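You operate a simulated robot arm through the tools that you are given. There is no shell and no other tool. Be economical: measure what you need, move in short steps, check, and stop when the job is done.

You are at the controls of a simulated robot arm. One attempt, no reset.

TASK
Swap the empty clip strip for the blue one from the strip bin.
Fine: rocker to LOCK before the swap, empty strip into the red tub, bin shut again, clip dial on the new colour.

It is judged by the outcome, as a careful person would: the job done as asked, and still so three seconds after it is handed in. It fails if anything else is knocked over, pushed out of place, dropped, spilled or broken.

THE ROBOT
A 6-joint arm with a two-finger parallel gripper, fixed in place. Base frame: the origin is at the foot of the arm, x ahead of it, y to its left, z up; the work surface is at about z = 5. Lengths are in mm, angles in degrees, forces in N, time in s.
With the tool pointing down near the work surface it reaches from about 140 to 580 mm from the base axis. Its first joint turns from -66.0 to 66.0 degrees. Payload 2.1 kg.
Tool frame: the origin (TCP) lies between the finger pads and is the grasp point; the fingertips stand 30 mm ahead of it; z points along the fingers, y is the line along which they close. The gripper opens to 94 mm. The fingers are 28 mm wide and 10 mm thick; the gripper's body (50 by 96 mm) begins 55 mm behind the TCP.
Orientation is that of the tool frame in the base frame, as a unit quaternion [w, x, y, z]. With the fingers straight down and closing along the base's y, the tool's x points along the base's -x, its y along +y and its z along -z.

THE INTERFACE
- The arm moves only by the tool servo_tool. Its argument "series" is a list of rows, each an object (a shift or turn left out is 0, a gripper value left out holds the last) with "xyz": the shift along the tool's x, y, z in mm, a list of three; "rot": the turn, a rotation vector about the tool's x, y, z in degrees, a list of three; "claw": the finger opening in mm, from 0 to 94. In form: [{"xyz": [x, y, z], "rot": [rx, ry, rz], "claw": claw}, ...]. A call has 1 to 8 rows; each row shifts and turns the commanded pose from where the row before left it, along the tool's axes as they then stand. Rows are played at 5 a second. More than 50 mm and 8.6 degrees between two rows, or a gripper value outside its range, and nothing of the call is played. A pose out of reach is approached as far as the arm can. The call stops where the force on the tool passes 50 N (or 10 N more than at its start, if that is more) or the arm is blocked; 0.2 s more then pass. Each finger travels about 72 mm/s and halts on what it meets, pressing with about 26 N; the grip force reading is that of the motor and also rises with nothing between the fingers. The clock runs only during rows and for 0.2 s after the last one: add rows that do not move to give the fingers time. The reply holds the time, the measured pose of the TCP, the force on the tool along the base axes, the opening and the grip force, in the units named above and with some noise.
- Cameras (640 x 400 px; columns grow to the right, rows downward): "scene" is fixed at [76.6, -391.2, 471.6]; the picture's right is [0.58, -0.81, 0.00], its down [-0.56, -0.40, -0.73] and it looks along [0.59, 0.42, -0.69] (base axes); focal length 214 px, centre (320, 200). "wrist" rides on the gripper at [76, 14, -102] in the tool frame; the picture's right is [-0.18, 0.98, 0.00], its down [-0.75, -0.14, -0.64] and it looks along [-0.63, -0.12, 0.77] (tool axes); focal length 243 px, centre (320, 200). There is no depth. A picture from a camera that has moved, and an enlarged one, comes with that camera's place and axes in the base frame and with its lens. The place of the scene camera against the robot may be out by one fixed shift of up to 12 mm in any direction.
- grab_frame(camera): a new picture of that camera. It takes no simulated time.
- inspect(camera, box): a new picture of the part [left, top, right, bottom] of that camera's present view, enlarged. It takes no simulated time.
- finish_job(): hands the job in; it is judged then, once.

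Work in short steps. Places have to be worked out from the pictures, the camera data and where the tool is seen: move nearer, look again, correct. Check each grasp and each placing, and mend what went wrong. You have 120 turns and 68 pictures in all, those below and enlarged ones among them. Open the gripper and draw the arm clear of the work before you hand the job in, unless the task says otherwise; then end with one line.

The tools are called after "Request:" as name(argument=value, ...) on one line, values as JSON. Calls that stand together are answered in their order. servo_tool: Moves the arm, as the interface text tells. Its arguments: {"type":"object","properties":{"series":{"type":"array","items":{"type":"object","properties":{"xyz":{"type":"array","items":{"type":"number"}},"rot":{"type":"array","items":{"type":"number"}},"claw":{"type":"number"}}}}},"required":["series"]} The other tools are called the same way: grab_frame (camera) takes a picture; inspect (camera, box) takes an enlarged picture of a part of a camera's view; finish_job () hands the job in.

At the start:

```text
clock: 0.0
eef_pos: [331.8, 159.3, 349.0]
orientation: [0.0, 0.0, 1.0, 0.0]
force: [0.1, 0.3, 0.1]
grip_width: 94.0
grip_force: 0.0
```

scene: 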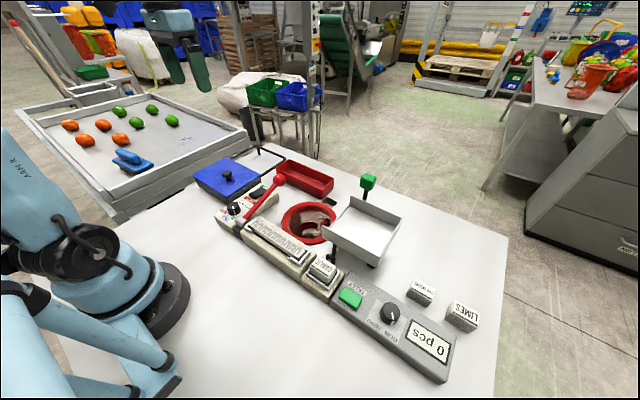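
wrist: 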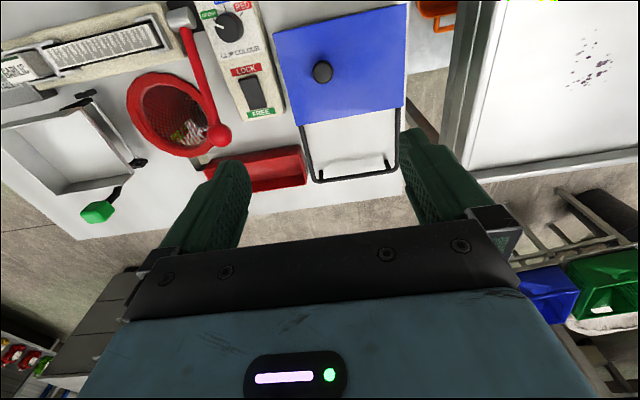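

I start by looking closer at the machine in both views.

Request:
inspect(camera="scene", box=[180, 130, 420, 280])

Request:
inspect(camera="wrist", box=[0, 0, 240, 150])

Request:
inspect(camera="wrist", box=[180, 0, 420, 200])

```text
2.67 times, centred on (300, 205) of scene
camera zoom: at [76.6, -391.2, 471.6], right [0.58, -0.81, 0.0], down [-0.56, -0.4, -0.73], along [0.59, 0.42, -0.69], focal length 572 px, centre (373, 187)
```

zoom: 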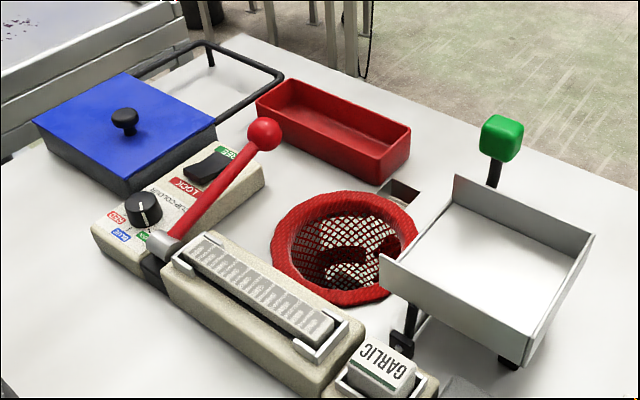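

```text
2.67 times, centred on (120, 75) of wrist
camera zoom: at [255.6, 172.4, 453.7], right [0.18, 0.98, 0.0], down [0.75, -0.14, 0.64], along [0.63, -0.12, -0.77], focal length 647 px, centre (853, 533)
```

zoom: 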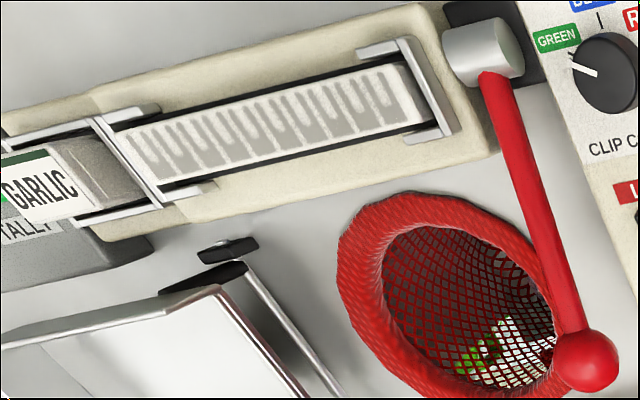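

```text
2.00 times, centred on (300, 100) of wrist
camera zoom: at [255.6, 172.4, 453.7], right [0.18, 0.98, 0.0], down [0.75, -0.14, 0.64], along [0.63, -0.12, -0.77], focal length 485 px, centre (360, 400)
```

zoom: 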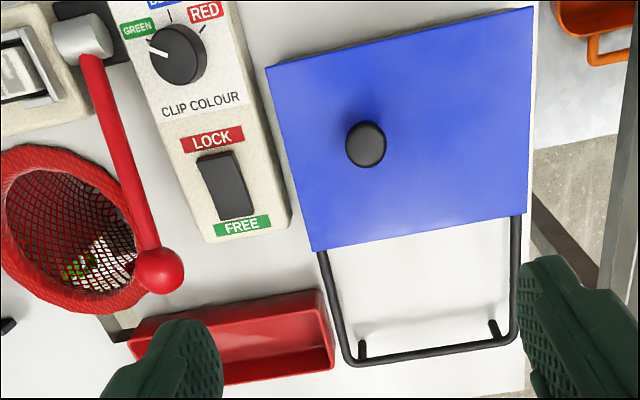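

Rough triangulation: strip ≈(255,-130,z65), dial ≈(265,43,45), rocker ≈(354,46,45), bin knob ≈(357,220,30), lever ball ≈(391,-15,95). I close the fingers and move to a better look at the rocker, dial and bin.

Request:
servo_tool(series=[{"xyz": [26, -20, 24], "claw": 0}, {"xyz": [26, -20, 24]}, {"xyz": [26, -20, 24]}, {"xyz": [26, -20, 24]}, {"xyz": [28, -19, 23]}])

Request:
grab_frame(camera="wrist")

```text
clock: 1.2
eef_pos: [198.0, 59.0, 231.6]
orientation: [-0.001, 0.0, 1.0, 0.0]
force: [0.5, -0.6, 0.8]
grip_width: 0.0
grip_force: 26.2
```

```text
62 pictures are left
camera wrist: at [122.3, 72.9, 334.2], right [0.18, 0.98, 0.0], down [0.75, -0.14, 0.64], along [0.63, -0.12, -0.77], focal length 243 px, centre (320, 200)
```

wrist: 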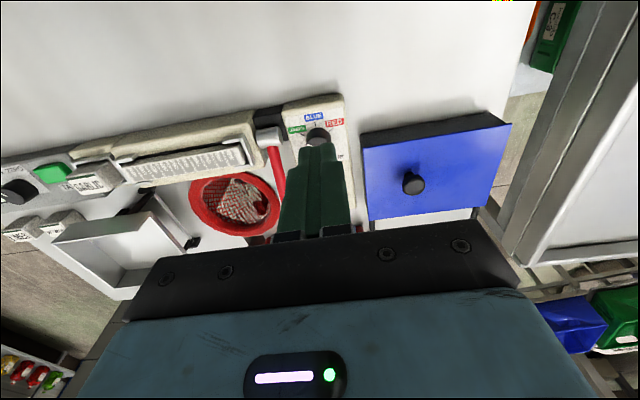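

The useful wrist view lies between camera and gripper, so I move sideways of the rocker, lower, to see it well.

Request:
servo_tool(series=[{"xyz": [-33, 10, 20]}, {"xyz": [-33, 10, 20]}, {"xyz": [-33, 10, 21]}, {"xyz": [-33, 11, 21]}])

Request:
grab_frame(camera="wrist")

Request:
inspect(camera="wrist", box=[200, 60, 360, 160])

```text
clock: 2.2
eef_pos: [330.6, 101.3, 148.6]
orientation: [0.0, -0.001, 1.0, 0.0]
force: [-0.6, -0.9, -0.9]
grip_width: 0.0
grip_force: 25.5
```

```text
61 pictures are left
camera wrist: at [255.9, 114.4, 252.8], right [0.18, 0.98, 0.0], down [0.75, -0.14, 0.64], along [0.63, -0.12, -0.77], focal length 243 px, centre (320, 200)
```

wrist: 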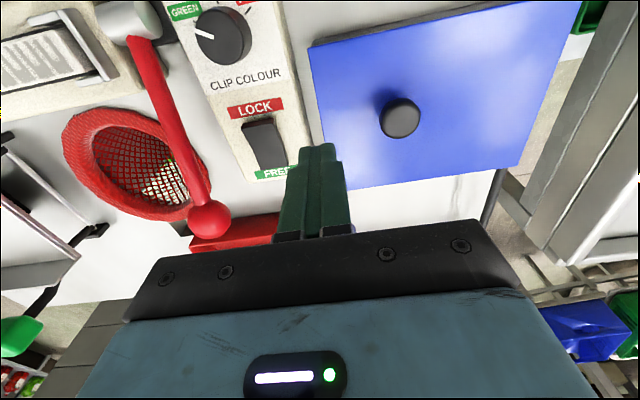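

```text
4.00 times, centred on (280, 110) of wrist
camera zoom: at [255.9, 114.4, 252.8], right [0.18, 0.98, 0.0], down [0.75, -0.14, 0.64], along [0.63, -0.12, -0.77], focal length 970 px, centre (480, 560)
```

zoom: 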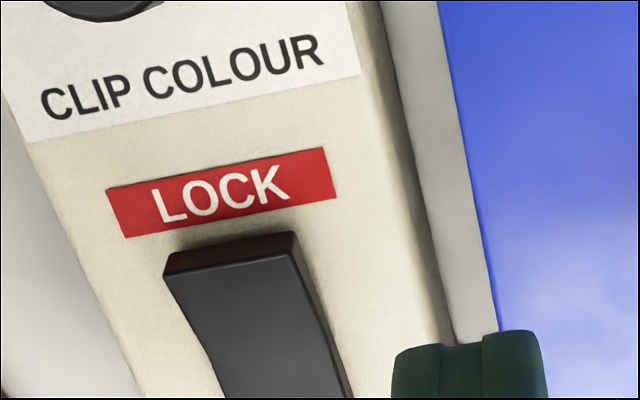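

LOCK end stands proud, FREE is pressed in, so the rocker is on FREE. I move above the LOCK end (~(340,44)) and descend to tip height ~70.

Request:
servo_tool(series=[{"xyz": [-5, -29, 0]}, {"xyz": [-5, -29, 0]}, {"xyz": [0, 0, 40]}])

Request:
inspect(camera="wrist", box=[220, 60, 420, 185])

Request:
inspect(camera="scene", box=[180, 130, 340, 230])

```text
clock: 3.0
eef_pos: [341.0, 41.7, 110.4]
orientation: [0.0, 0.0, 1.0, 0.001]
force: [0.8, -0.2, 0.2]
grip_width: 0.0
grip_force: 25.6
```

```text
3.20 times, centred on (320, 122) of wrist
camera zoom: at [264.8, 55.9, 213.4], right [0.18, 0.98, 0.0], down [0.75, -0.14, 0.64], along [0.63, -0.12, -0.77], focal length 776 px, centre (320, 448)
```

zoom: 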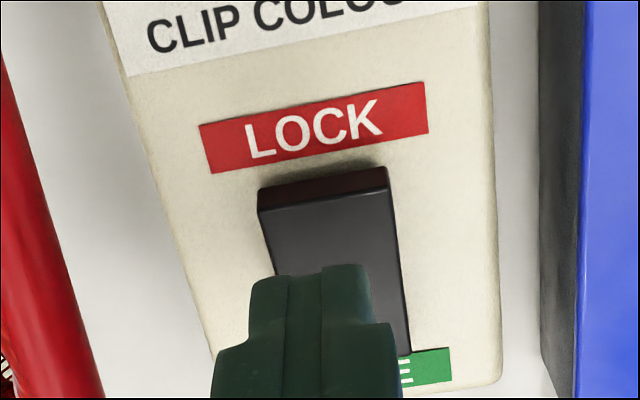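

```text
4.00 times, centred on (260, 180) of scene
camera zoom: at [76.6, -391.2, 471.6], right [0.58, -0.81, 0.0], down [-0.56, -0.4, -0.73], along [0.59, 0.42, -0.69], focal length 858 px, centre (560, 280)
```

zoom: 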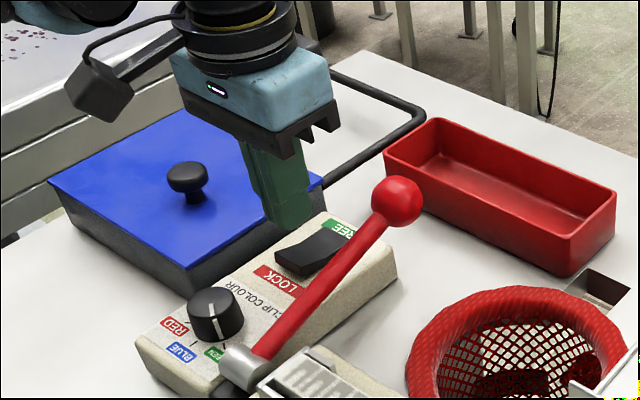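

LOCK end is at about (332,43,39.5); finger tips at z≈80. I lower to contact and then press in small steps.

Request:
servo_tool(series=[{"xyz": [0, 1.5, 30]}, {"xyz": [0, 0, 8]}, {"xyz": [0, 0, 3]}, {"xyz": [0, 0, 3]}, {"xyz": [0, 0, 2]}])

Request:
inspect(camera="scene", box=[210, 150, 310, 213])

```text
clock: 3.6
eef_pos: [342.1, 44.1, 76.4]
orientation: [-0.001, 0.0, 1.0, -0.001]
force: [-2.7, 0.3, 16.9]
grip_width: 0.0
grip_force: 25.9
stopped in row 2: the force on the tool passed its limit (the readings are from after the stop); the commanded pose is now the measured one
```

```text
6.35 times, centred on (260, 182) of scene
camera zoom: at [76.5, -391.2, 471.6], right [0.58, -0.81, 0.0], down [-0.56, -0.4, -0.73], along [0.59, 0.42, -0.69], focal length 1362 px, centre (701, 318)
```

zoom: 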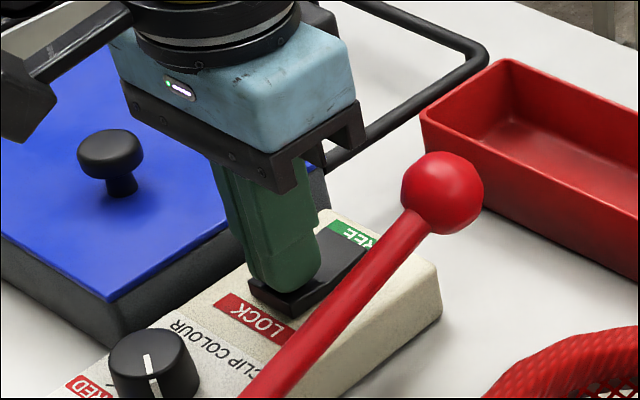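

Contact at tip z≈46. I press on in 1 mm steps.

Request:
servo_tool(series=[{"xyz": [0, 0, 1]}, {"xyz": [0, 0, 1]}, {"xyz": [0, 0, 1]}, {"xyz": [0, 0, 1]}, {"xyz": [0, 0, 1]}, {"xyz": [0, 0, 1]}])

```text
clock: 4.0
eef_pos: [340.6, 44.3, 76.1]
orientation: [-0.002, 0.0, 1.0, -0.001]
force: [-1.7, 0.1, 10.9]
grip_width: 0.2
grip_force: 25.7
stopped in row 1: the force on the tool passed its limit (the readings are from after the stop); the commanded pose is now the measured one
```

Stiff contact now. I lift and look at the rocker.

Request:
servo_tool(series=[{"xyz": [0, 0, -30]}, {"xyz": [-8, 45, -10]}])

Request:
inspect(camera="wrist", box=[160, 60, 360, 185])

Request:
inspect(camera="scene", box=[210, 150, 310, 213])

```text
clock: 4.6
eef_pos: [349.2, 88.7, 116.3]
orientation: [-0.002, 0.0, 1.0, 0.0]
force: [-0.2, -0.3, -0.2]
grip_width: 0.0
grip_force: 26.1
```

```text
3.20 times, centred on (260, 122) of wrist
camera zoom: at [273.8, 102.4, 219.7], right [0.18, 0.98, 0.0], down [0.76, -0.14, 0.64], along [0.63, -0.12, -0.77], focal length 776 px, centre (512, 448)
```

zoom: 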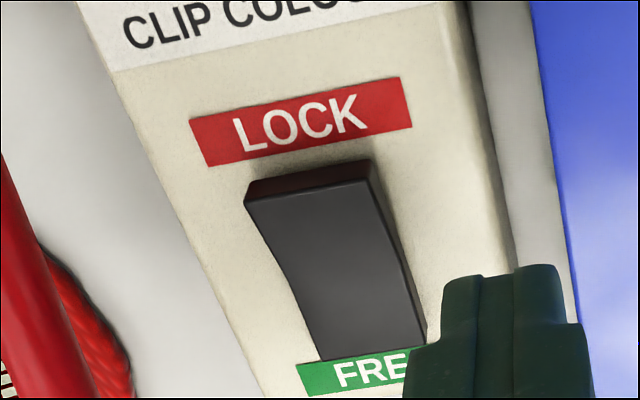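

```text
6.35 times, centred on (260, 182) of scene
camera zoom: at [76.5, -391.3, 471.6], right [0.58, -0.81, 0.0], down [-0.56, -0.4, -0.73], along [0.59, 0.42, -0.69], focal length 1362 px, centre (701, 318)
```

zoom: 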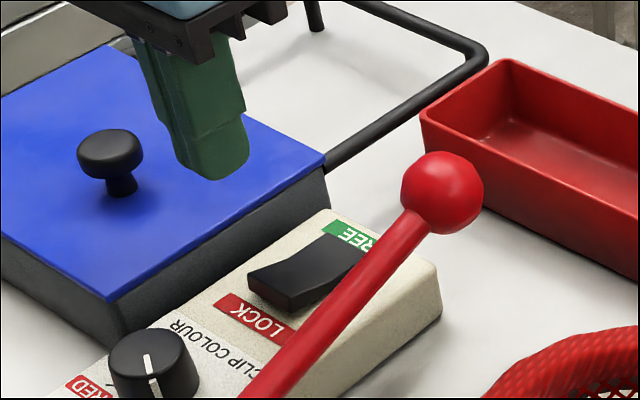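

The LOCK end dipped while pressed but sprang back. I'll tilt the tool 15° so one edge presses close to the LOCK end, giving more leverage.

Request:
servo_tool(series=[{"xyz": [3.5, -44.5, 0]}, {"xyz": [0, 0, 15], "rot": [0, -7.5, 0]}, {"rot": [0, -7.5, 0]}])

Request:
inspect(camera="wrist", box=[220, 60, 420, 185])

```text
clock: 5.4
eef_pos: [345.7, 44.9, 100.7]
orientation: [0.13, 0.0, 0.992, 0.001]
force: [0.5, 0.4, -0.7]
grip_width: 0.0
grip_force: 26.1
```

```text
3.20 times, centred on (320, 122) of wrist
camera zoom: at [246.7, 58.0, 180.9], right [0.18, 0.98, 0.05], down [0.56, -0.14, 0.81], along [0.81, -0.12, -0.58], focal length 776 px, centre (320, 448)
```

zoom: 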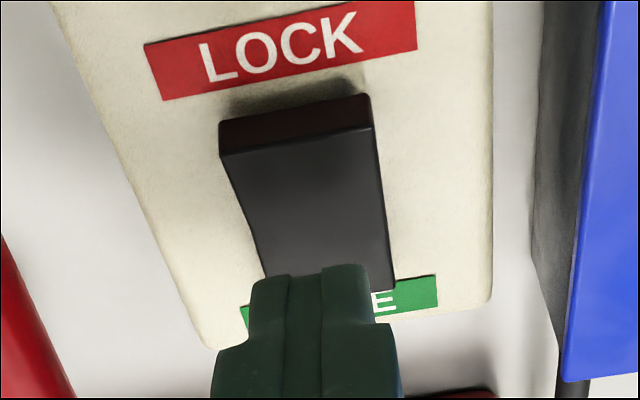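

Refined estimate: LOCK edge ≈(330,44,49). I bring the finger's lower edge over x≈334 and press down in small steps.

Request:
servo_tool(series=[{"xyz": [9.9, -1, 13.9]}, {"xyz": [0.39, 0, 1.45]}, {"xyz": [0.39, 0, 1.45]}, {"xyz": [0.39, 0, 1.45]}, {"xyz": [0.39, 0, 1.45]}, {"xyz": [0.39, 0, 1.45]}, {"xyz": [0.39, 0, 1.45]}, {"xyz": [0.39, 0, 1.45]}])

Request:
inspect(camera="wrist", box=[220, 60, 420, 185])

```text
clock: 7.2
eef_pos: [339.8, 44.1, 75.0]
orientation: [0.128, 0.0, 0.992, 0.001]
force: [-9.1, 0.3, 34.9]
grip_width: 0.0
grip_force: 26.0
```

```text
3.20 times, centred on (320, 122) of wrist
camera zoom: at [240.4, 57.0, 155.7], right [0.18, 0.98, 0.05], down [0.57, -0.14, 0.81], along [0.81, -0.12, -0.58], focal length 776 px, centre (320, 448)
```

zoom: 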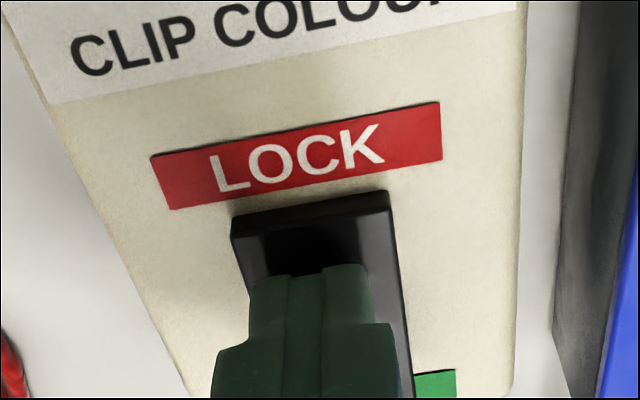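

The LOCK end is down now (35 N). I lift off and verify it stays.

Request:
servo_tool(series=[{"xyz": [-5, 0, -19]}, {"xyz": [-5, 0, -19], "rot": [0, 7.5, 0]}, {"rot": [0, 7.5, 0]}, {"xyz": [0, 45, -10]}])

Request:
inspect(camera="wrist", box=[160, 60, 360, 185])

```text
clock: 8.2
eef_pos: [339.9, 89.2, 124.7]
orientation: [-0.003, -0.001, 1.0, -0.001]
force: [0.6, -1.1, 0.6]
grip_width: 0.0
grip_force: 25.9
```

```text
3.20 times, centred on (260, 122) of wrist
camera zoom: at [264.1, 102.4, 227.3], right [0.18, 0.98, 0.0], down [0.76, -0.14, 0.64], along [0.63, -0.12, -0.77], focal length 776 px, centre (512, 448)
```

zoom: 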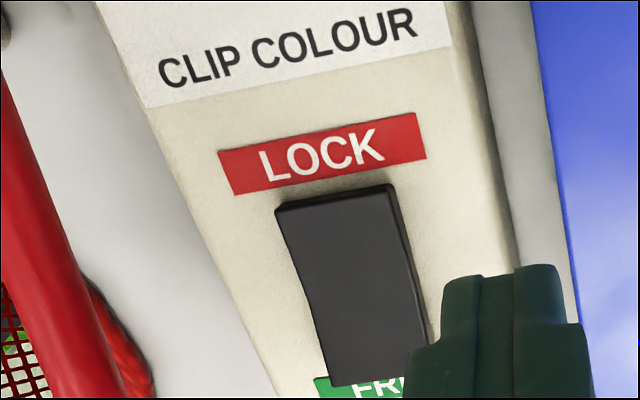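

Rocker holds at LOCK. Now I rise and go over the strip, then turn the tool 90° so the fingers close across the strip.

Request:
servo_tool(series=[{"xyz": [0, 0, -38]}, {"xyz": [0, 0, -38]}, {"xyz": [17, -44, 0]}, {"xyz": [17, -44, 0]}, {"xyz": [17, -44, 0]}, {"xyz": [17, -44, 0]}, {"xyz": [17, -43, 0], "claw": 60}, {"rot": [0, 0, 8]}])

Request:
servo_tool(series=[{"rot": [0, 0, 8.5]}, {"rot": [0, 0, 8.5]}, {"rot": [0, 0, 8.5]}, {"rot": [0, 0, 8.5]}, {"rot": [0, 0, 8.5]}, {"rot": [0, 0, 8.5]}, {"rot": [0, 0, 8.5]}, {"rot": [0, 0, 8.5]}])

Request:
servo_tool(series=[{"rot": [0, 0, 7]}, {"rot": [0, 0, 7]}])

Request:
grab_frame(camera="wrist")

```text
clock: 10.0
eef_pos: [256.1, -130.5, 200.3]
orientation: [-0.002, 0.07, 0.998, -0.001]
force: [-0.8, 0.6, 0.7]
grip_width: 60.2
grip_force: 0.0
```

```text
clock: 11.8
eef_pos: [255.2, -131.0, 200.1]
orientation: [-0.002, 0.617, 0.787, -0.002]
force: [0.4, 0.5, -0.7]
grip_width: 60.2
grip_force: 0.2
```

```text
clock: 12.4
eef_pos: [255.4, -131.1, 200.9]
orientation: [-0.003, 0.708, 0.707, -0.001]
force: [0.0, 0.3, -0.4]
grip_width: 60.2
grip_force: 0.1
```

```text
51 pictures are left
camera wrist: at [270.4, -55.1, 303.8], right [0.98, -0.19, 0.0], down [-0.14, -0.75, 0.64], along [-0.12, -0.63, -0.77], focal length 243 px, centre (320, 200)
```

wrist: 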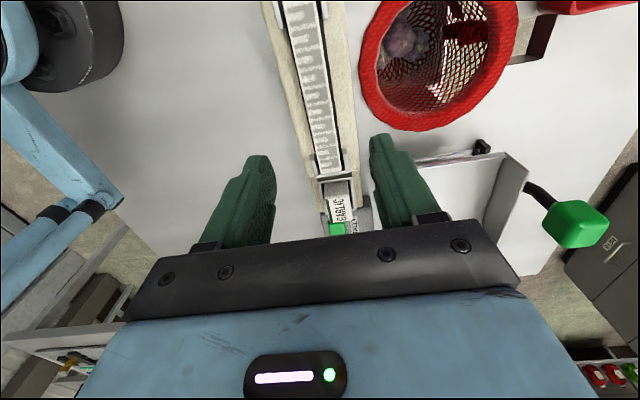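

Request:
inspect(camera="wrist", box=[220, 0, 420, 125])

Request:
inspect(camera="wrist", box=[260, 100, 400, 240])

```text
3.20 times, centred on (320, 62) of wrist
camera zoom: at [270.4, -55.1, 303.8], right [0.98, -0.19, 0.0], down [-0.14, -0.75, 0.64], along [-0.12, -0.63, -0.77], focal length 776 px, centre (320, 640)
```

zoom: 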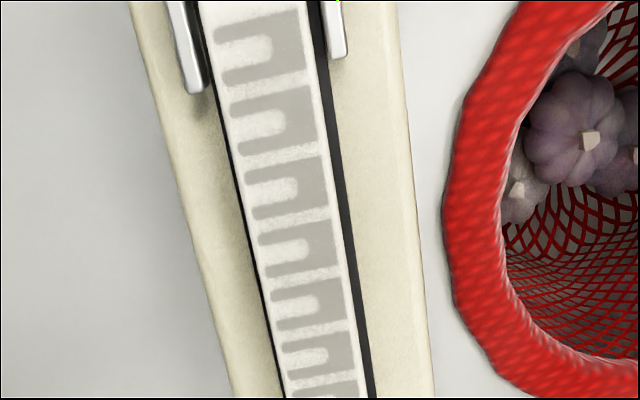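

```text
2.86 times, centred on (330, 170) of wrist
camera zoom: at [270.4, -55.1, 303.8], right [0.98, -0.19, 0.0], down [-0.14, -0.75, 0.64], along [-0.12, -0.63, -0.77], focal length 693 px, centre (291, 286)
```

zoom: 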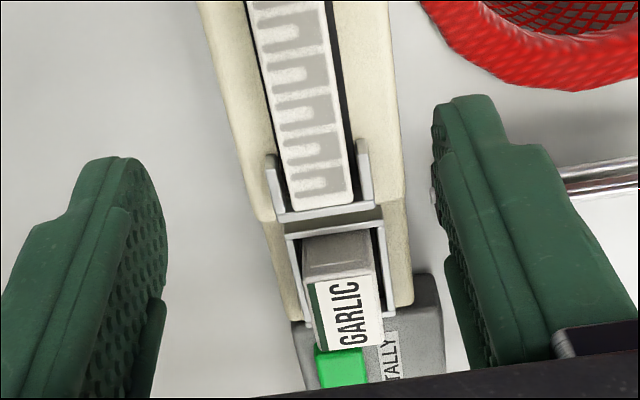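

Strip ≈24 mm wide, middle near (254,-132). I lower 60 mm and narrow the fingers to 46, to triangulate its height.

Request:
servo_tool(series=[{"xyz": [0, 0, 30], "claw": 46}, {"xyz": [0, 0, 30]}, {}])

Request:
grab_frame(camera="wrist")

Request:
inspect(camera="scene", box=[220, 180, 380, 280])

```text
clock: 13.2
eef_pos: [256.4, -129.5, 140.5]
orientation: [-0.002, 0.707, 0.707, -0.002]
force: [-1.0, 0.3, 0.6]
grip_width: 46.0
grip_force: 0.0
```

```text
48 pictures are left
camera wrist: at [270.5, -54.7, 243.9], right [0.98, -0.18, 0.0], down [-0.14, -0.75, 0.64], along [-0.12, -0.63, -0.77], focal length 243 px, centre (320, 200)
```

wrist: 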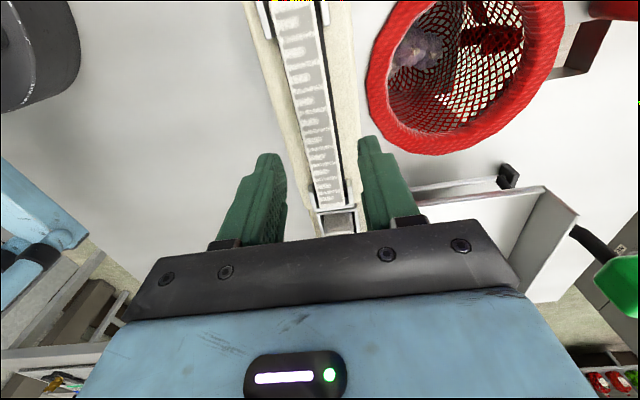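

```text
4.00 times, centred on (300, 230) of scene
camera zoom: at [76.5, -391.2, 471.6], right [0.58, -0.81, 0.0], down [-0.56, -0.4, -0.73], along [0.59, 0.42, -0.69], focal length 858 px, centre (400, 80)
```

zoom: 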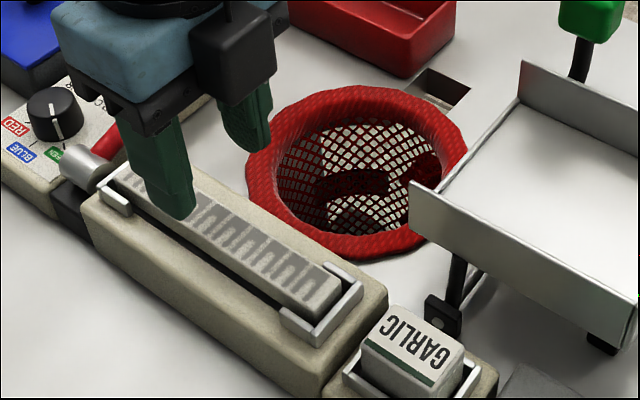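

Strip top looks like z≈50. I lower to tip z≈68 and re-check alignment.

Request:
servo_tool(series=[{"xyz": [0, -2, 42]}, {}])

Request:
inspect(camera="wrist", box=[220, 60, 420, 220])

Request:
inspect(camera="scene", box=[220, 180, 380, 280])

```text
clock: 13.8
eef_pos: [253.2, -130.6, 98.1]
orientation: [-0.002, 0.707, 0.707, -0.002]
force: [0.3, -0.1, -0.4]
grip_width: 46.1
grip_force: 0.0
```

```text
2.50 times, centred on (320, 140) of wrist
camera zoom: at [268.0, -54.4, 201.3], right [0.98, -0.18, 0.0], down [-0.14, -0.75, 0.64], along [-0.12, -0.63, -0.77], focal length 606 px, centre (320, 350)
```

zoom: 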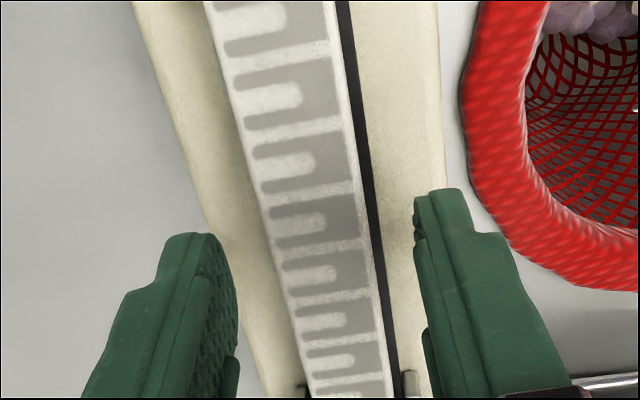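

```text
4.00 times, centred on (300, 230) of scene
camera zoom: at [76.5, -391.2, 471.6], right [0.58, -0.81, 0.0], down [-0.56, -0.4, -0.73], along [0.59, 0.42, -0.69], focal length 858 px, centre (400, 80)
```

zoom: 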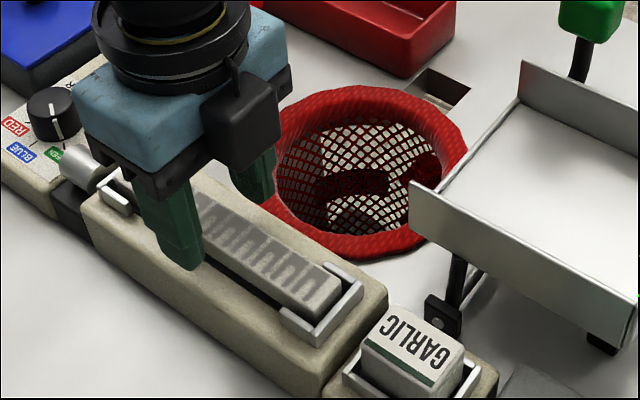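

Aligned in x and angle. I lower 16 mm more and check the finger height against the housing.

Request:
servo_tool(series=[{"xyz": [0, 0, 10]}, {"xyz": [0, 0, 6]}, {}])

Request:
inspect(camera="wrist", box=[220, 80, 420, 205])

Request:
inspect(camera="scene", box=[235, 200, 315, 260])

```text
clock: 14.6
eef_pos: [253.1, -130.1, 82.4]
orientation: [-0.002, 0.707, 0.707, -0.001]
force: [0.1, 0.4, 0.5]
grip_width: 46.0
grip_force: 0.0
```

```text
3.20 times, centred on (320, 142) of wrist
camera zoom: at [268.1, -54.6, 185.3], right [0.98, -0.18, 0.0], down [-0.14, -0.75, 0.64], along [-0.12, -0.63, -0.77], focal length 776 px, centre (320, 384)
```

zoom: 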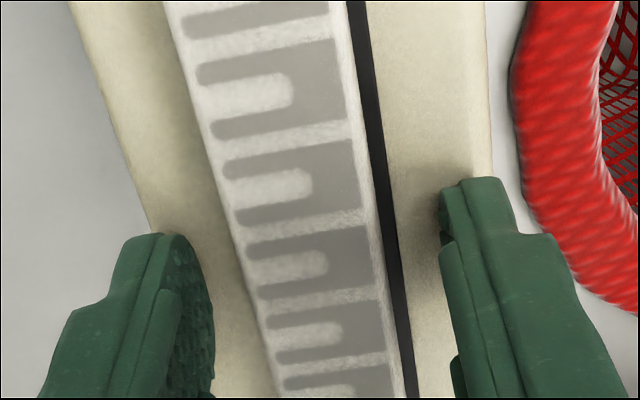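

```text
6.67 times, centred on (275, 230) of scene
camera zoom: at [76.5, -391.2, 471.6], right [0.58, -0.81, 0.0], down [-0.56, -0.4, -0.73], along [0.59, 0.42, -0.69], focal length 1430 px, centre (620, 0)
```

zoom: 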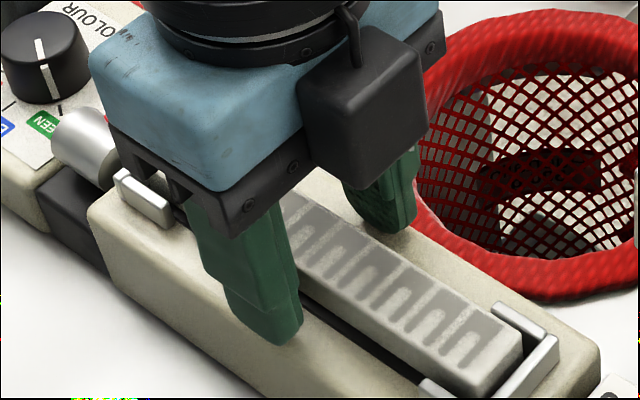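

Still free. Continue descending in small steps, watching force.

Request:
servo_tool(series=[{"xyz": [0, 0, 2]}, {"xyz": [0, 0, 1.5]}, {"xyz": [0, 0, 1.5]}, {}])

Request:
inspect(camera="scene", box=[235, 200, 315, 260])

```text
clock: 15.3
eef_pos: [254.5, -130.9, 80.4]
orientation: [-0.002, 0.707, 0.707, -0.001]
force: [-2.5, 2.8, 13.7]
grip_width: 44.3
grip_force: 0.1
stopped in row 3: the force on the tool passed its limit (the readings are from after the stop); the commanded pose is now the measured one
```

```text
6.67 times, centred on (275, 230) of scene
camera zoom: at [76.5, -391.2, 471.6], right [0.58, -0.81, 0.0], down [-0.56, -0.4, -0.73], along [0.59, 0.42, -0.69], focal length 1430 px, centre (620, 0)
```

zoom: 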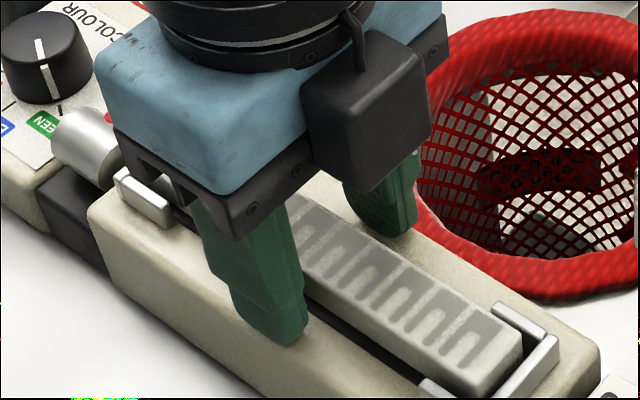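

Housing top found at z≈50. I lift 1.5 mm and close on the strip.

Request:
servo_tool(series=[{"xyz": [0, -0.7, -1.5]}, {"claw": 14}, {}, {}])

Request:
inspect(camera="wrist", box=[220, 80, 420, 205])

```text
clock: 16.3
eef_pos: [252.8, -130.6, 80.4]
orientation: [-0.001, 0.707, 0.707, -0.001]
force: [-6.1, -1.4, -8.4]
grip_width: 30.8
grip_force: 45.3
```

```text
3.20 times, centred on (320, 142) of wrist
camera zoom: at [268.0, -55.0, 184.3], right [0.98, -0.18, 0.0], down [-0.14, -0.75, 0.64], along [-0.12, -0.63, -0.77], focal length 776 px, centre (320, 384)
```

zoom: 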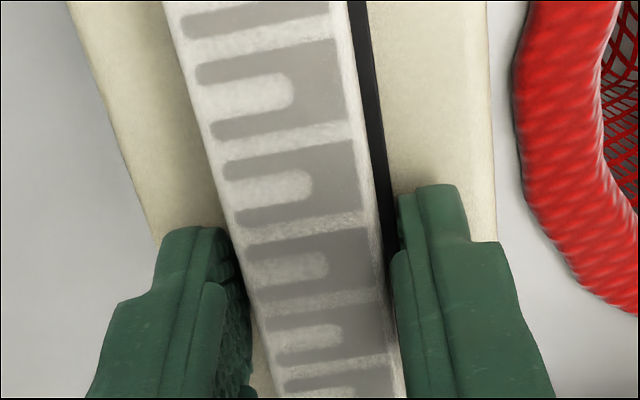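

Fingers stopped at 30.8 mm, wider than the strip seems; may be friction on the housing or a rail. I lift 2 mm while still closing.

Request:
servo_tool(series=[{"xyz": [0, 0, -1]}, {"xyz": [0, 0, -1]}, {}, {}])

Request:
inspect(camera="wrist", box=[220, 80, 420, 205])

```text
clock: 16.7
eef_pos: [253.2, -130.9, 82.3]
orientation: [-0.001, 0.707, 0.707, -0.001]
force: [1.6, -0.3, -9.5]
grip_width: 30.8
grip_force: 44.9
stopped in row 2: the force on the tool passed its limit (the readings are from after the stop); the commanded pose is now the measured one
```

```text
3.20 times, centred on (320, 142) of wrist
camera zoom: at [267.7, -54.9, 184.3], right [0.98, -0.18, 0.0], down [-0.14, -0.75, 0.64], along [-0.12, -0.63, -0.77], focal length 776 px, centre (320, 384)
```

zoom: 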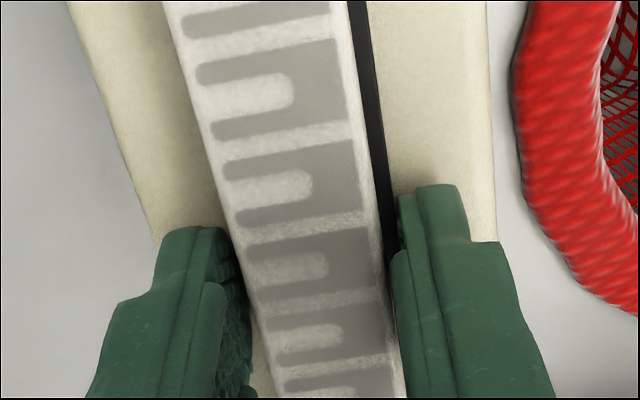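

Lifting is resisted hard, so I may be gripping a fixed part. I look at the strip end closely.

Request:
inspect(camera="scene", box=[270, 230, 320, 262])

Request:
inspect(camera="wrist", box=[240, 0, 340, 62])

```text
12.50 times, centred on (295, 246) of scene
camera zoom: at [76.6, -391.2, 471.6], right [0.58, -0.81, 0.0], down [-0.56, -0.4, -0.73], along [0.59, 0.42, -0.69], focal length 2681 px, centre (632, -375)
```

zoom: 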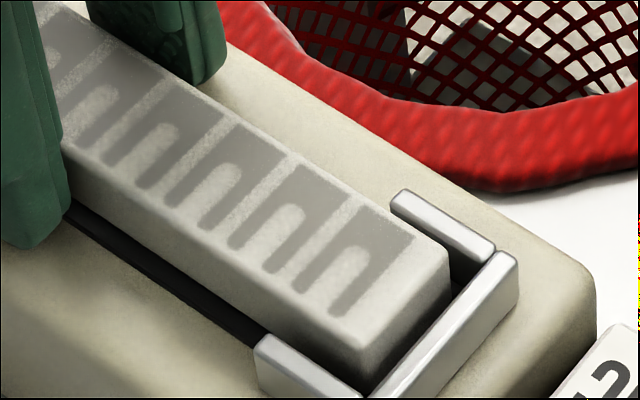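

```text
6.40 times, centred on (290, 31) of wrist
camera zoom: at [267.7, -54.9, 184.3], right [0.98, -0.18, 0.0], down [-0.14, -0.75, 0.64], along [-0.12, -0.63, -0.77], focal length 1553 px, centre (512, 1282)
```

zoom: 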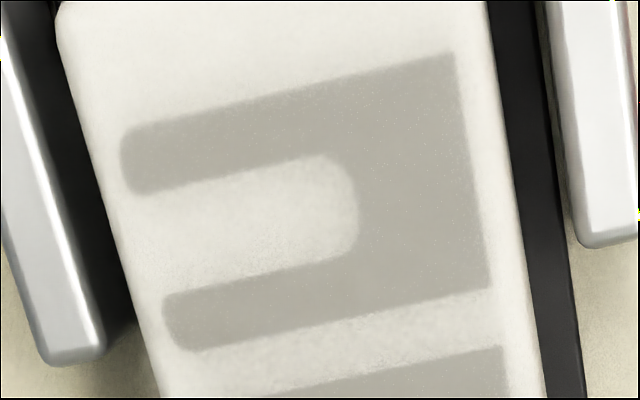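

Strip simply sits in a nest, so it should lift out. I reopen, go up 5 mm, re-grip higher and try again.

Request:
servo_tool(series=[{"claw": 46}, {}, {"xyz": [0, 0, -5]}, {"claw": 14}, {}, {}])

```text
clock: 18.1
eef_pos: [254.3, -130.3, 87.1]
orientation: [0.0, 0.707, 0.707, 0.0]
force: [-0.5, 0.9, 0.7]
grip_width: 23.9
grip_force: 26.2
```

Now a clean grip at 23.9 mm, matching the strip. Lift slowly.

Request:
servo_tool(series=[{"xyz": [0, 0, -2]}, {"xyz": [0, 0, -3]}, {"xyz": [0, 0, -10]}, {"xyz": [0, 0, -20]}, {}])

Request:
grab_frame(camera="wrist")

Request:
inspect(camera="scene", box=[220, 140, 380, 270])

```text
clock: 19.3
eef_pos: [253.4, -130.6, 120.2]
orientation: [-0.001, 0.707, 0.707, -0.001]
force: [-0.2, -0.6, -0.7]
grip_width: 24.1
grip_force: 25.8
```

```text
37 pictures are left
camera wrist: at [267.6, -55.2, 224.2], right [0.98, -0.18, 0.0], down [-0.14, -0.75, 0.64], along [-0.12, -0.63, -0.77], focal length 243 px, centre (320, 200)
```

wrist: 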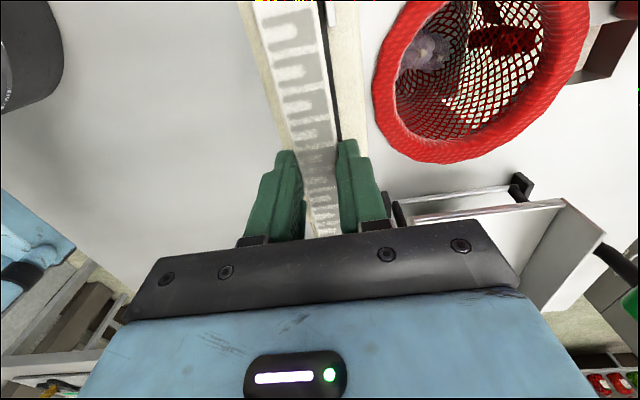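

```text
3.08 times, centred on (300, 205) of scene
camera zoom: at [76.6, -391.2, 471.6], right [0.58, -0.81, 0.0], down [-0.56, -0.4, -0.73], along [0.59, 0.42, -0.69], focal length 660 px, centre (382, 185)
```

zoom: 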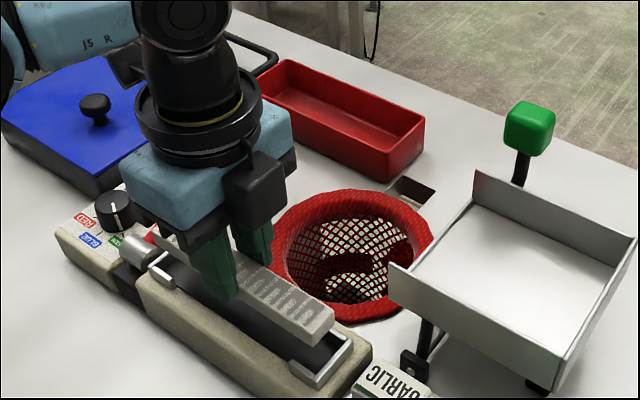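

Strip lifted cleanly. I raise it well above everything and carry it toward the red tub, then look.

Request:
servo_tool(series=[{"xyz": [0, 0, -45]}, {"xyz": [0, 0, -45]}, {"xyz": [0, 45, 0]}, {"xyz": [0, 45, 0]}, {"xyz": [10, 45, 0]}, {"xyz": [20, 45, 0]}, {"xyz": [20, 45, 0]}, {}])

Request:
grab_frame(camera="wrist")

```text
clock: 21.1
eef_pos: [480.0, -80.1, 210.7]
orientation: [-0.001, 0.707, 0.707, -0.001]
force: [0.5, 1.1, -0.2]
grip_width: 23.8
grip_force: 25.6
```

```text
35 pictures are left
camera wrist: at [494.2, -5.4, 313.0], right [0.98, -0.18, 0.0], down [-0.14, -0.75, 0.64], along [-0.12, -0.63, -0.77], focal length 243 px, centre (320, 200)
```

wrist: 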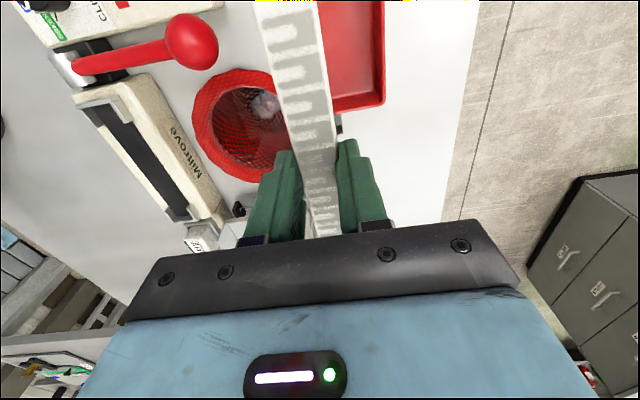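

Tub outer estimate: x 481–547, y −107…77. I go above its centre (514,−15) at z≈130 and look.

Request:
servo_tool(series=[{"xyz": [33, 17, 0]}, {"xyz": [33, 17, 0]}, {"xyz": [0, 0, 40]}, {"xyz": [0, 0, 40]}, {}])

Request:
grab_frame(camera="wrist")

Request:
inspect(camera="scene", box=[240, 100, 400, 200])

```text
clock: 22.3
eef_pos: [512.7, -14.2, 129.9]
orientation: [-0.001, 0.707, 0.707, -0.001]
force: [-0.3, -0.6, -0.4]
grip_width: 23.9
grip_force: 26.1
```

```text
34 pictures are left
camera wrist: at [526.2, 60.7, 232.8], right [0.98, -0.18, 0.0], down [-0.14, -0.75, 0.64], along [-0.12, -0.63, -0.77], focal length 243 px, centre (320, 200)
```

wrist: 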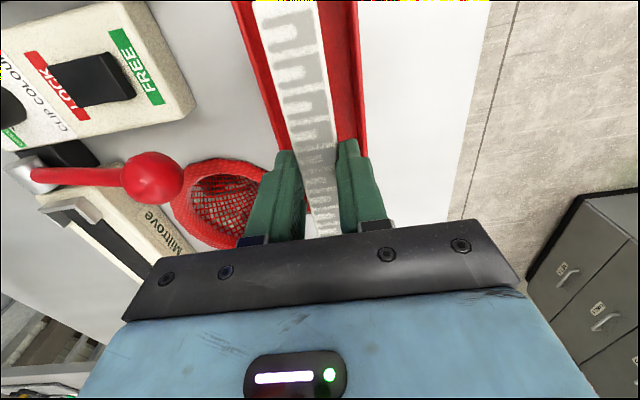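

```text
4.00 times, centred on (320, 150) of scene
camera zoom: at [76.6, -391.2, 471.6], right [0.58, -0.81, 0.0], down [-0.56, -0.4, -0.73], along [0.59, 0.42, -0.69], focal length 858 px, centre (320, 400)
```

zoom: 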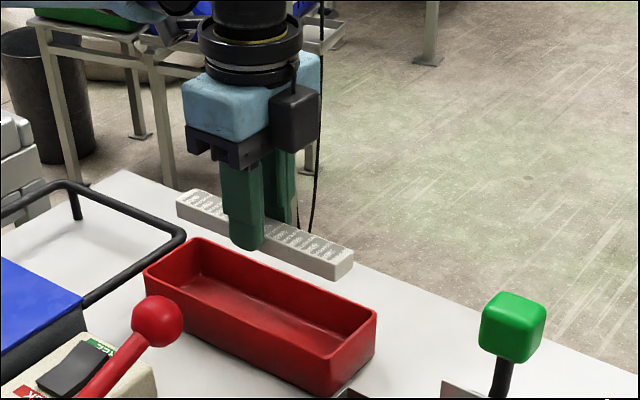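

Tub centre x≈511.5; strip fits lengthwise. I lower into the tub to TCP z≈62 in steps.

Request:
servo_tool(series=[{"xyz": [0, -1.5, 30]}, {"xyz": [0, 0, 20]}, {"xyz": [0, 0, 10]}, {"xyz": [0, 0, 6]}, {}])

Request:
inspect(camera="scene", box=[260, 130, 350, 210])

```text
clock: 23.5
eef_pos: [510.0, -14.1, 65.0]
orientation: [-0.001, 0.707, 0.707, 0.0]
force: [-0.3, 0.1, -0.2]
grip_width: 24.1
grip_force: 26.3
```

```text
5.00 times, centred on (305, 170) of scene
camera zoom: at [76.6, -391.2, 471.6], right [0.58, -0.81, 0.0], down [-0.56, -0.4, -0.73], along [0.59, 0.42, -0.69], focal length 1072 px, centre (395, 350)
```

zoom: 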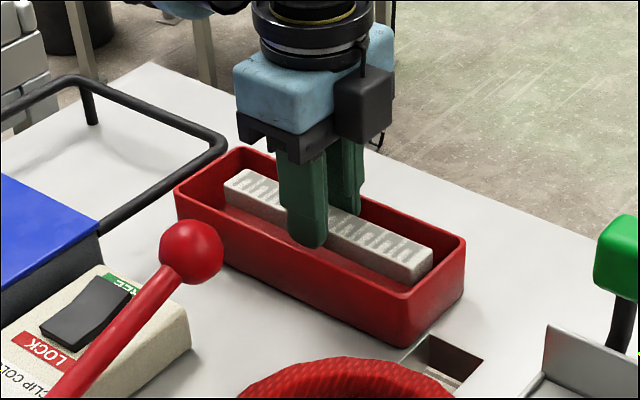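

It is within the tub. I lower further in small steps to near the floor.

Request:
servo_tool(series=[{"xyz": [0, 0, 4]}, {"xyz": [0, 0, 4]}, {"xyz": [0, 0, 3]}, {"xyz": [0, 0, 2]}, {"xyz": [0, 0, 2]}])

```text
clock: 24.7
eef_pos: [509.3, -14.4, 49.3]
orientation: [0.0, 0.707, 0.707, -0.001]
force: [-0.4, 0.2, -1.1]
grip_width: 24.0
grip_force: 26.0
```

Request:
servo_tool(series=[{"xyz": [0, 0, 1]}, {"xyz": [0, 0, 1]}, {"xyz": [0, 0, 1]}, {"xyz": [0, 0, 1]}, {"xyz": [0, 0, 1]}])

```text
clock: 25.9
eef_pos: [511.9, -13.1, 44.7]
orientation: [0.0, 0.707, 0.707, -0.001]
force: [0.5, 0.1, -0.6]
grip_width: 23.9
grip_force: 26.5
```

Close to the floor now. I release to 32 mm and lift out.

Request:
servo_tool(series=[{"claw": 32}, {}, {"xyz": [0, 0, -20]}, {"xyz": [0, 0, -40]}, {"xyz": [0, 0, -45]}, {"xyz": [0, 0, -45]}])

Request:
inspect(camera="scene", box=[200, 110, 360, 210])

```text
clock: 27.3
eef_pos: [512.0, -15.5, 195.3]
orientation: [-0.002, 0.707, 0.707, 0.0]
force: [1.2, -0.6, -0.2]
grip_width: 32.2
grip_force: 0.2
```

```text
4.00 times, centred on (280, 160) of scene
camera zoom: at [76.5, -391.2, 471.6], right [0.58, -0.81, 0.0], down [-0.56, -0.4, -0.73], along [0.59, 0.42, -0.69], focal length 858 px, centre (480, 360)
```

zoom: 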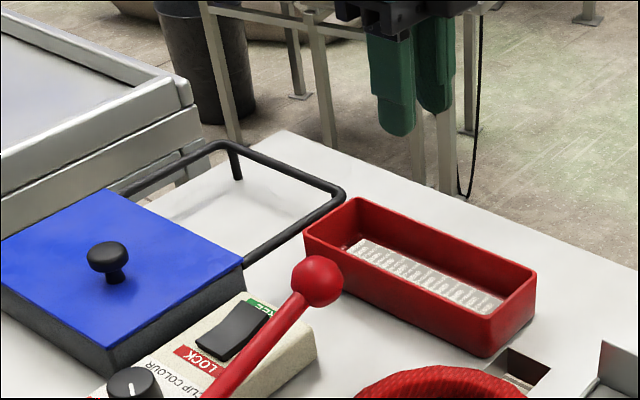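

Empty strip is in the tub. Next the bin lid: knob ≈(335,160, top ~72). I go above it with an open claw.

Request:
servo_tool(series=[{"xyz": [29, -29.5, 0], "claw": 60}, {"xyz": [29, -29.5, 0]}, {"xyz": [29, -29.5, 0]}, {"xyz": [29, -29.5, 0]}, {"xyz": [29, -29.5, 0]}, {"xyz": [30, -29.5, 0]}, {"xyz": [0, 0, 45]}, {}])

Request:
grab_frame(camera="wrist")

```text
clock: 29.1
eef_pos: [331.8, 160.4, 149.7]
orientation: [-0.001, 0.707, 0.707, -0.001]
force: [0.7, -0.4, -0.2]
grip_width: 59.9
grip_force: 0.0
```

```text
30 pictures are left
camera wrist: at [347.3, 235.9, 252.5], right [0.98, -0.18, 0.0], down [-0.14, -0.75, 0.64], along [-0.12, -0.63, -0.77], focal length 243 px, centre (320, 200)
```

wrist: 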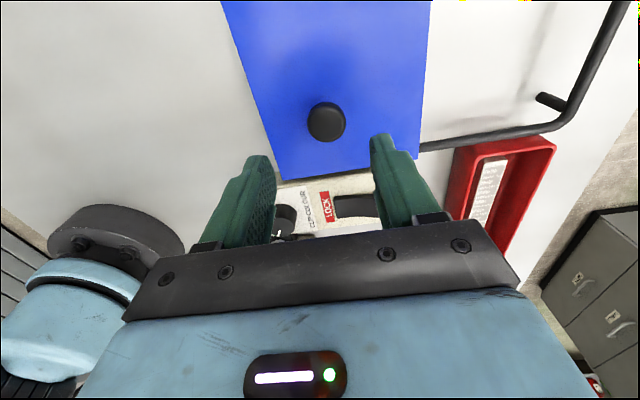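

Knob top ≈(337.5,161.5,67), ~30 mm wide. I centre and descend to tip z≈56, then close.

Request:
servo_tool(series=[{"xyz": [1, 5.5, 30]}, {"xyz": [0, 0, 25]}, {"xyz": [0, 0, 8]}, {}])

Request:
inspect(camera="scene", box=[180, 140, 280, 220])

```text
clock: 30.1
eef_pos: [337.8, 161.7, 87.4]
orientation: [-0.001, 0.708, 0.706, -0.001]
force: [-0.6, -0.6, 0.7]
grip_width: 59.8
grip_force: 0.0
```

```text
5.00 times, centred on (230, 180) of scene
camera zoom: at [76.5, -391.2, 471.6], right [0.58, -0.81, 0.0], down [-0.56, -0.4, -0.73], along [0.59, 0.42, -0.69], focal length 1072 px, centre (770, 300)
```

zoom: 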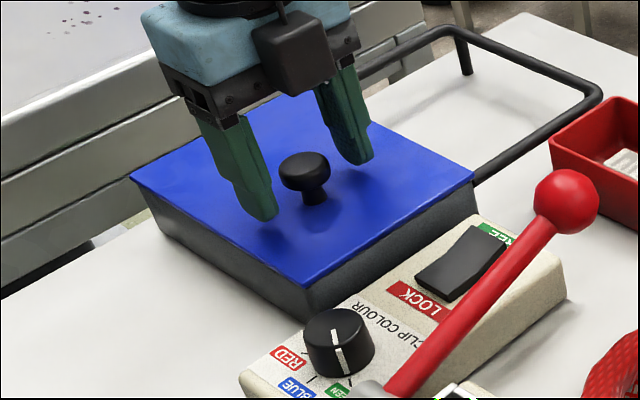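

Fingers straddle the knob well. Close.

Request:
servo_tool(series=[{"claw": 15}, {}, {}, {}])

```text
clock: 31.1
eef_pos: [339.0, 161.9, 87.7]
orientation: [-0.001, 0.707, 0.707, 0.0]
force: [-0.6, 0.0, -5.3]
grip_width: 28.9
grip_force: 45.3
```

Knob gripped (28.9 mm). Slide the lid along +x toward the rail, gently first.

Request:
servo_tool(series=[{"xyz": [0, 3, 0]}, {"xyz": [0, 7, 0]}, {"xyz": [0, 10, 0]}, {"xyz": [0, 10, 0]}, {}])

Request:
inspect(camera="scene", box=[180, 130, 300, 220])

```text
clock: 32.3
eef_pos: [368.9, 161.1, 87.1]
orientation: [0.0, 0.707, 0.707, 0.0]
force: [0.3, 0.7, -23.3]
grip_width: 28.6
grip_force: 45.2
```

```text
4.44 times, centred on (240, 175) of scene
camera zoom: at [76.6, -391.2, 471.6], right [0.58, -0.81, 0.0], down [-0.56, -0.4, -0.73], along [0.59, 0.42, -0.69], focal length 953 px, centre (676, 311)
```

zoom: 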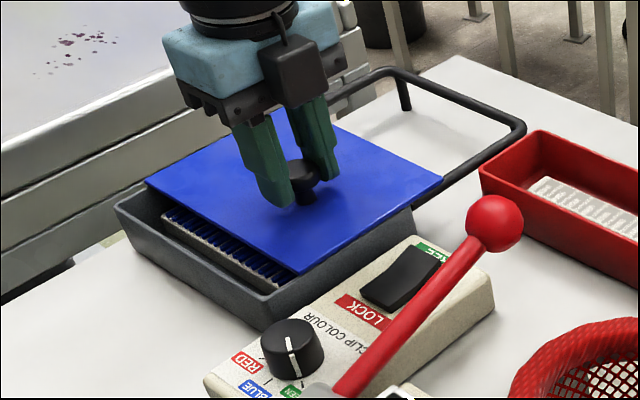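

Lid slides and a blue strip shows near the −x side. Continue opening, easing down slightly.

Request:
servo_tool(series=[{"xyz": [0, 12, 0.7]}, {"xyz": [0, 12, 0]}, {"xyz": [0, 12, 0]}, {"xyz": [0, 12, 0]}, {"xyz": [0, 12, 0]}, {"xyz": [0, 12, 0]}, {"xyz": [0, 10, 0]}, {}])

Request:
inspect(camera="scene", box=[180, 130, 300, 220])

```text
clock: 34.1
eef_pos: [450.8, 160.4, 86.6]
orientation: [-0.001, 0.707, 0.707, 0.0]
force: [-0.8, -5.1, 41.4]
grip_width: 28.8
grip_force: 45.1
```

```text
4.44 times, centred on (240, 175) of scene
camera zoom: at [76.4, -391.3, 471.6], right [0.58, -0.81, 0.0], down [-0.56, -0.4, -0.73], along [0.59, 0.43, -0.69], focal length 953 px, centre (676, 311)
```

zoom: 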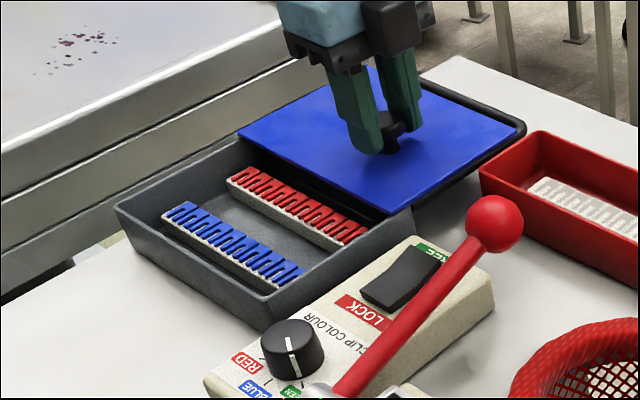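

Bin is open: blue strip near −x, red at +x. I ease the load, release the knob, and rise.

Request:
servo_tool(series=[{"xyz": [0, 0, -0.8]}, {"claw": 60}, {}, {}, {"xyz": [0, 0, -35]}, {"xyz": [0, 0, -40]}])

Request:
servo_tool(series=[{"xyz": [5, -45, 0]}, {"xyz": [5, -45, 0]}, {"xyz": [0, -45, 0]}, {}])

Request:
grab_frame(camera="wrist")

Request:
inspect(camera="scene", box=[180, 130, 300, 220])

```text
clock: 35.5
eef_pos: [451.3, 162.2, 163.1]
orientation: [0.0, 0.707, 0.707, -0.001]
force: [0.0, -0.5, -0.3]
grip_width: 60.1
grip_force: 0.0
```

```text
clock: 36.5
eef_pos: [315.3, 172.2, 162.3]
orientation: [-0.001, 0.707, 0.707, 0.0]
force: [-0.5, 0.7, -0.2]
grip_width: 60.1
grip_force: 0.2
```

```text
26 pictures are left
camera wrist: at [330.6, 247.8, 265.3], right [0.98, -0.18, 0.0], down [-0.14, -0.75, 0.64], along [-0.12, -0.63, -0.77], focal length 243 px, centre (320, 200)
```

wrist: 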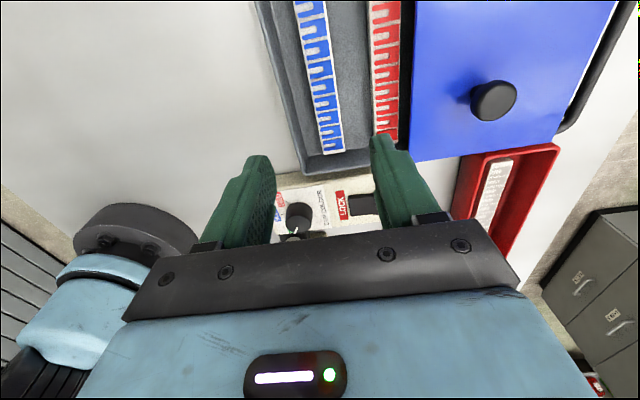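

```text
4.44 times, centred on (240, 175) of scene
camera zoom: at [76.5, -391.2, 471.6], right [0.58, -0.81, 0.0], down [-0.56, -0.4, -0.73], along [0.59, 0.42, -0.69], focal length 953 px, centre (676, 311)
```

zoom: 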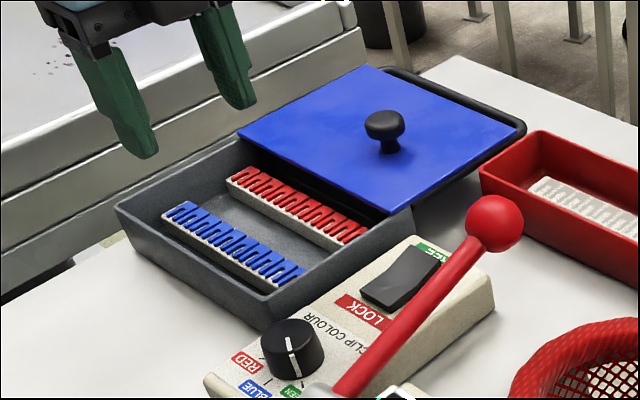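

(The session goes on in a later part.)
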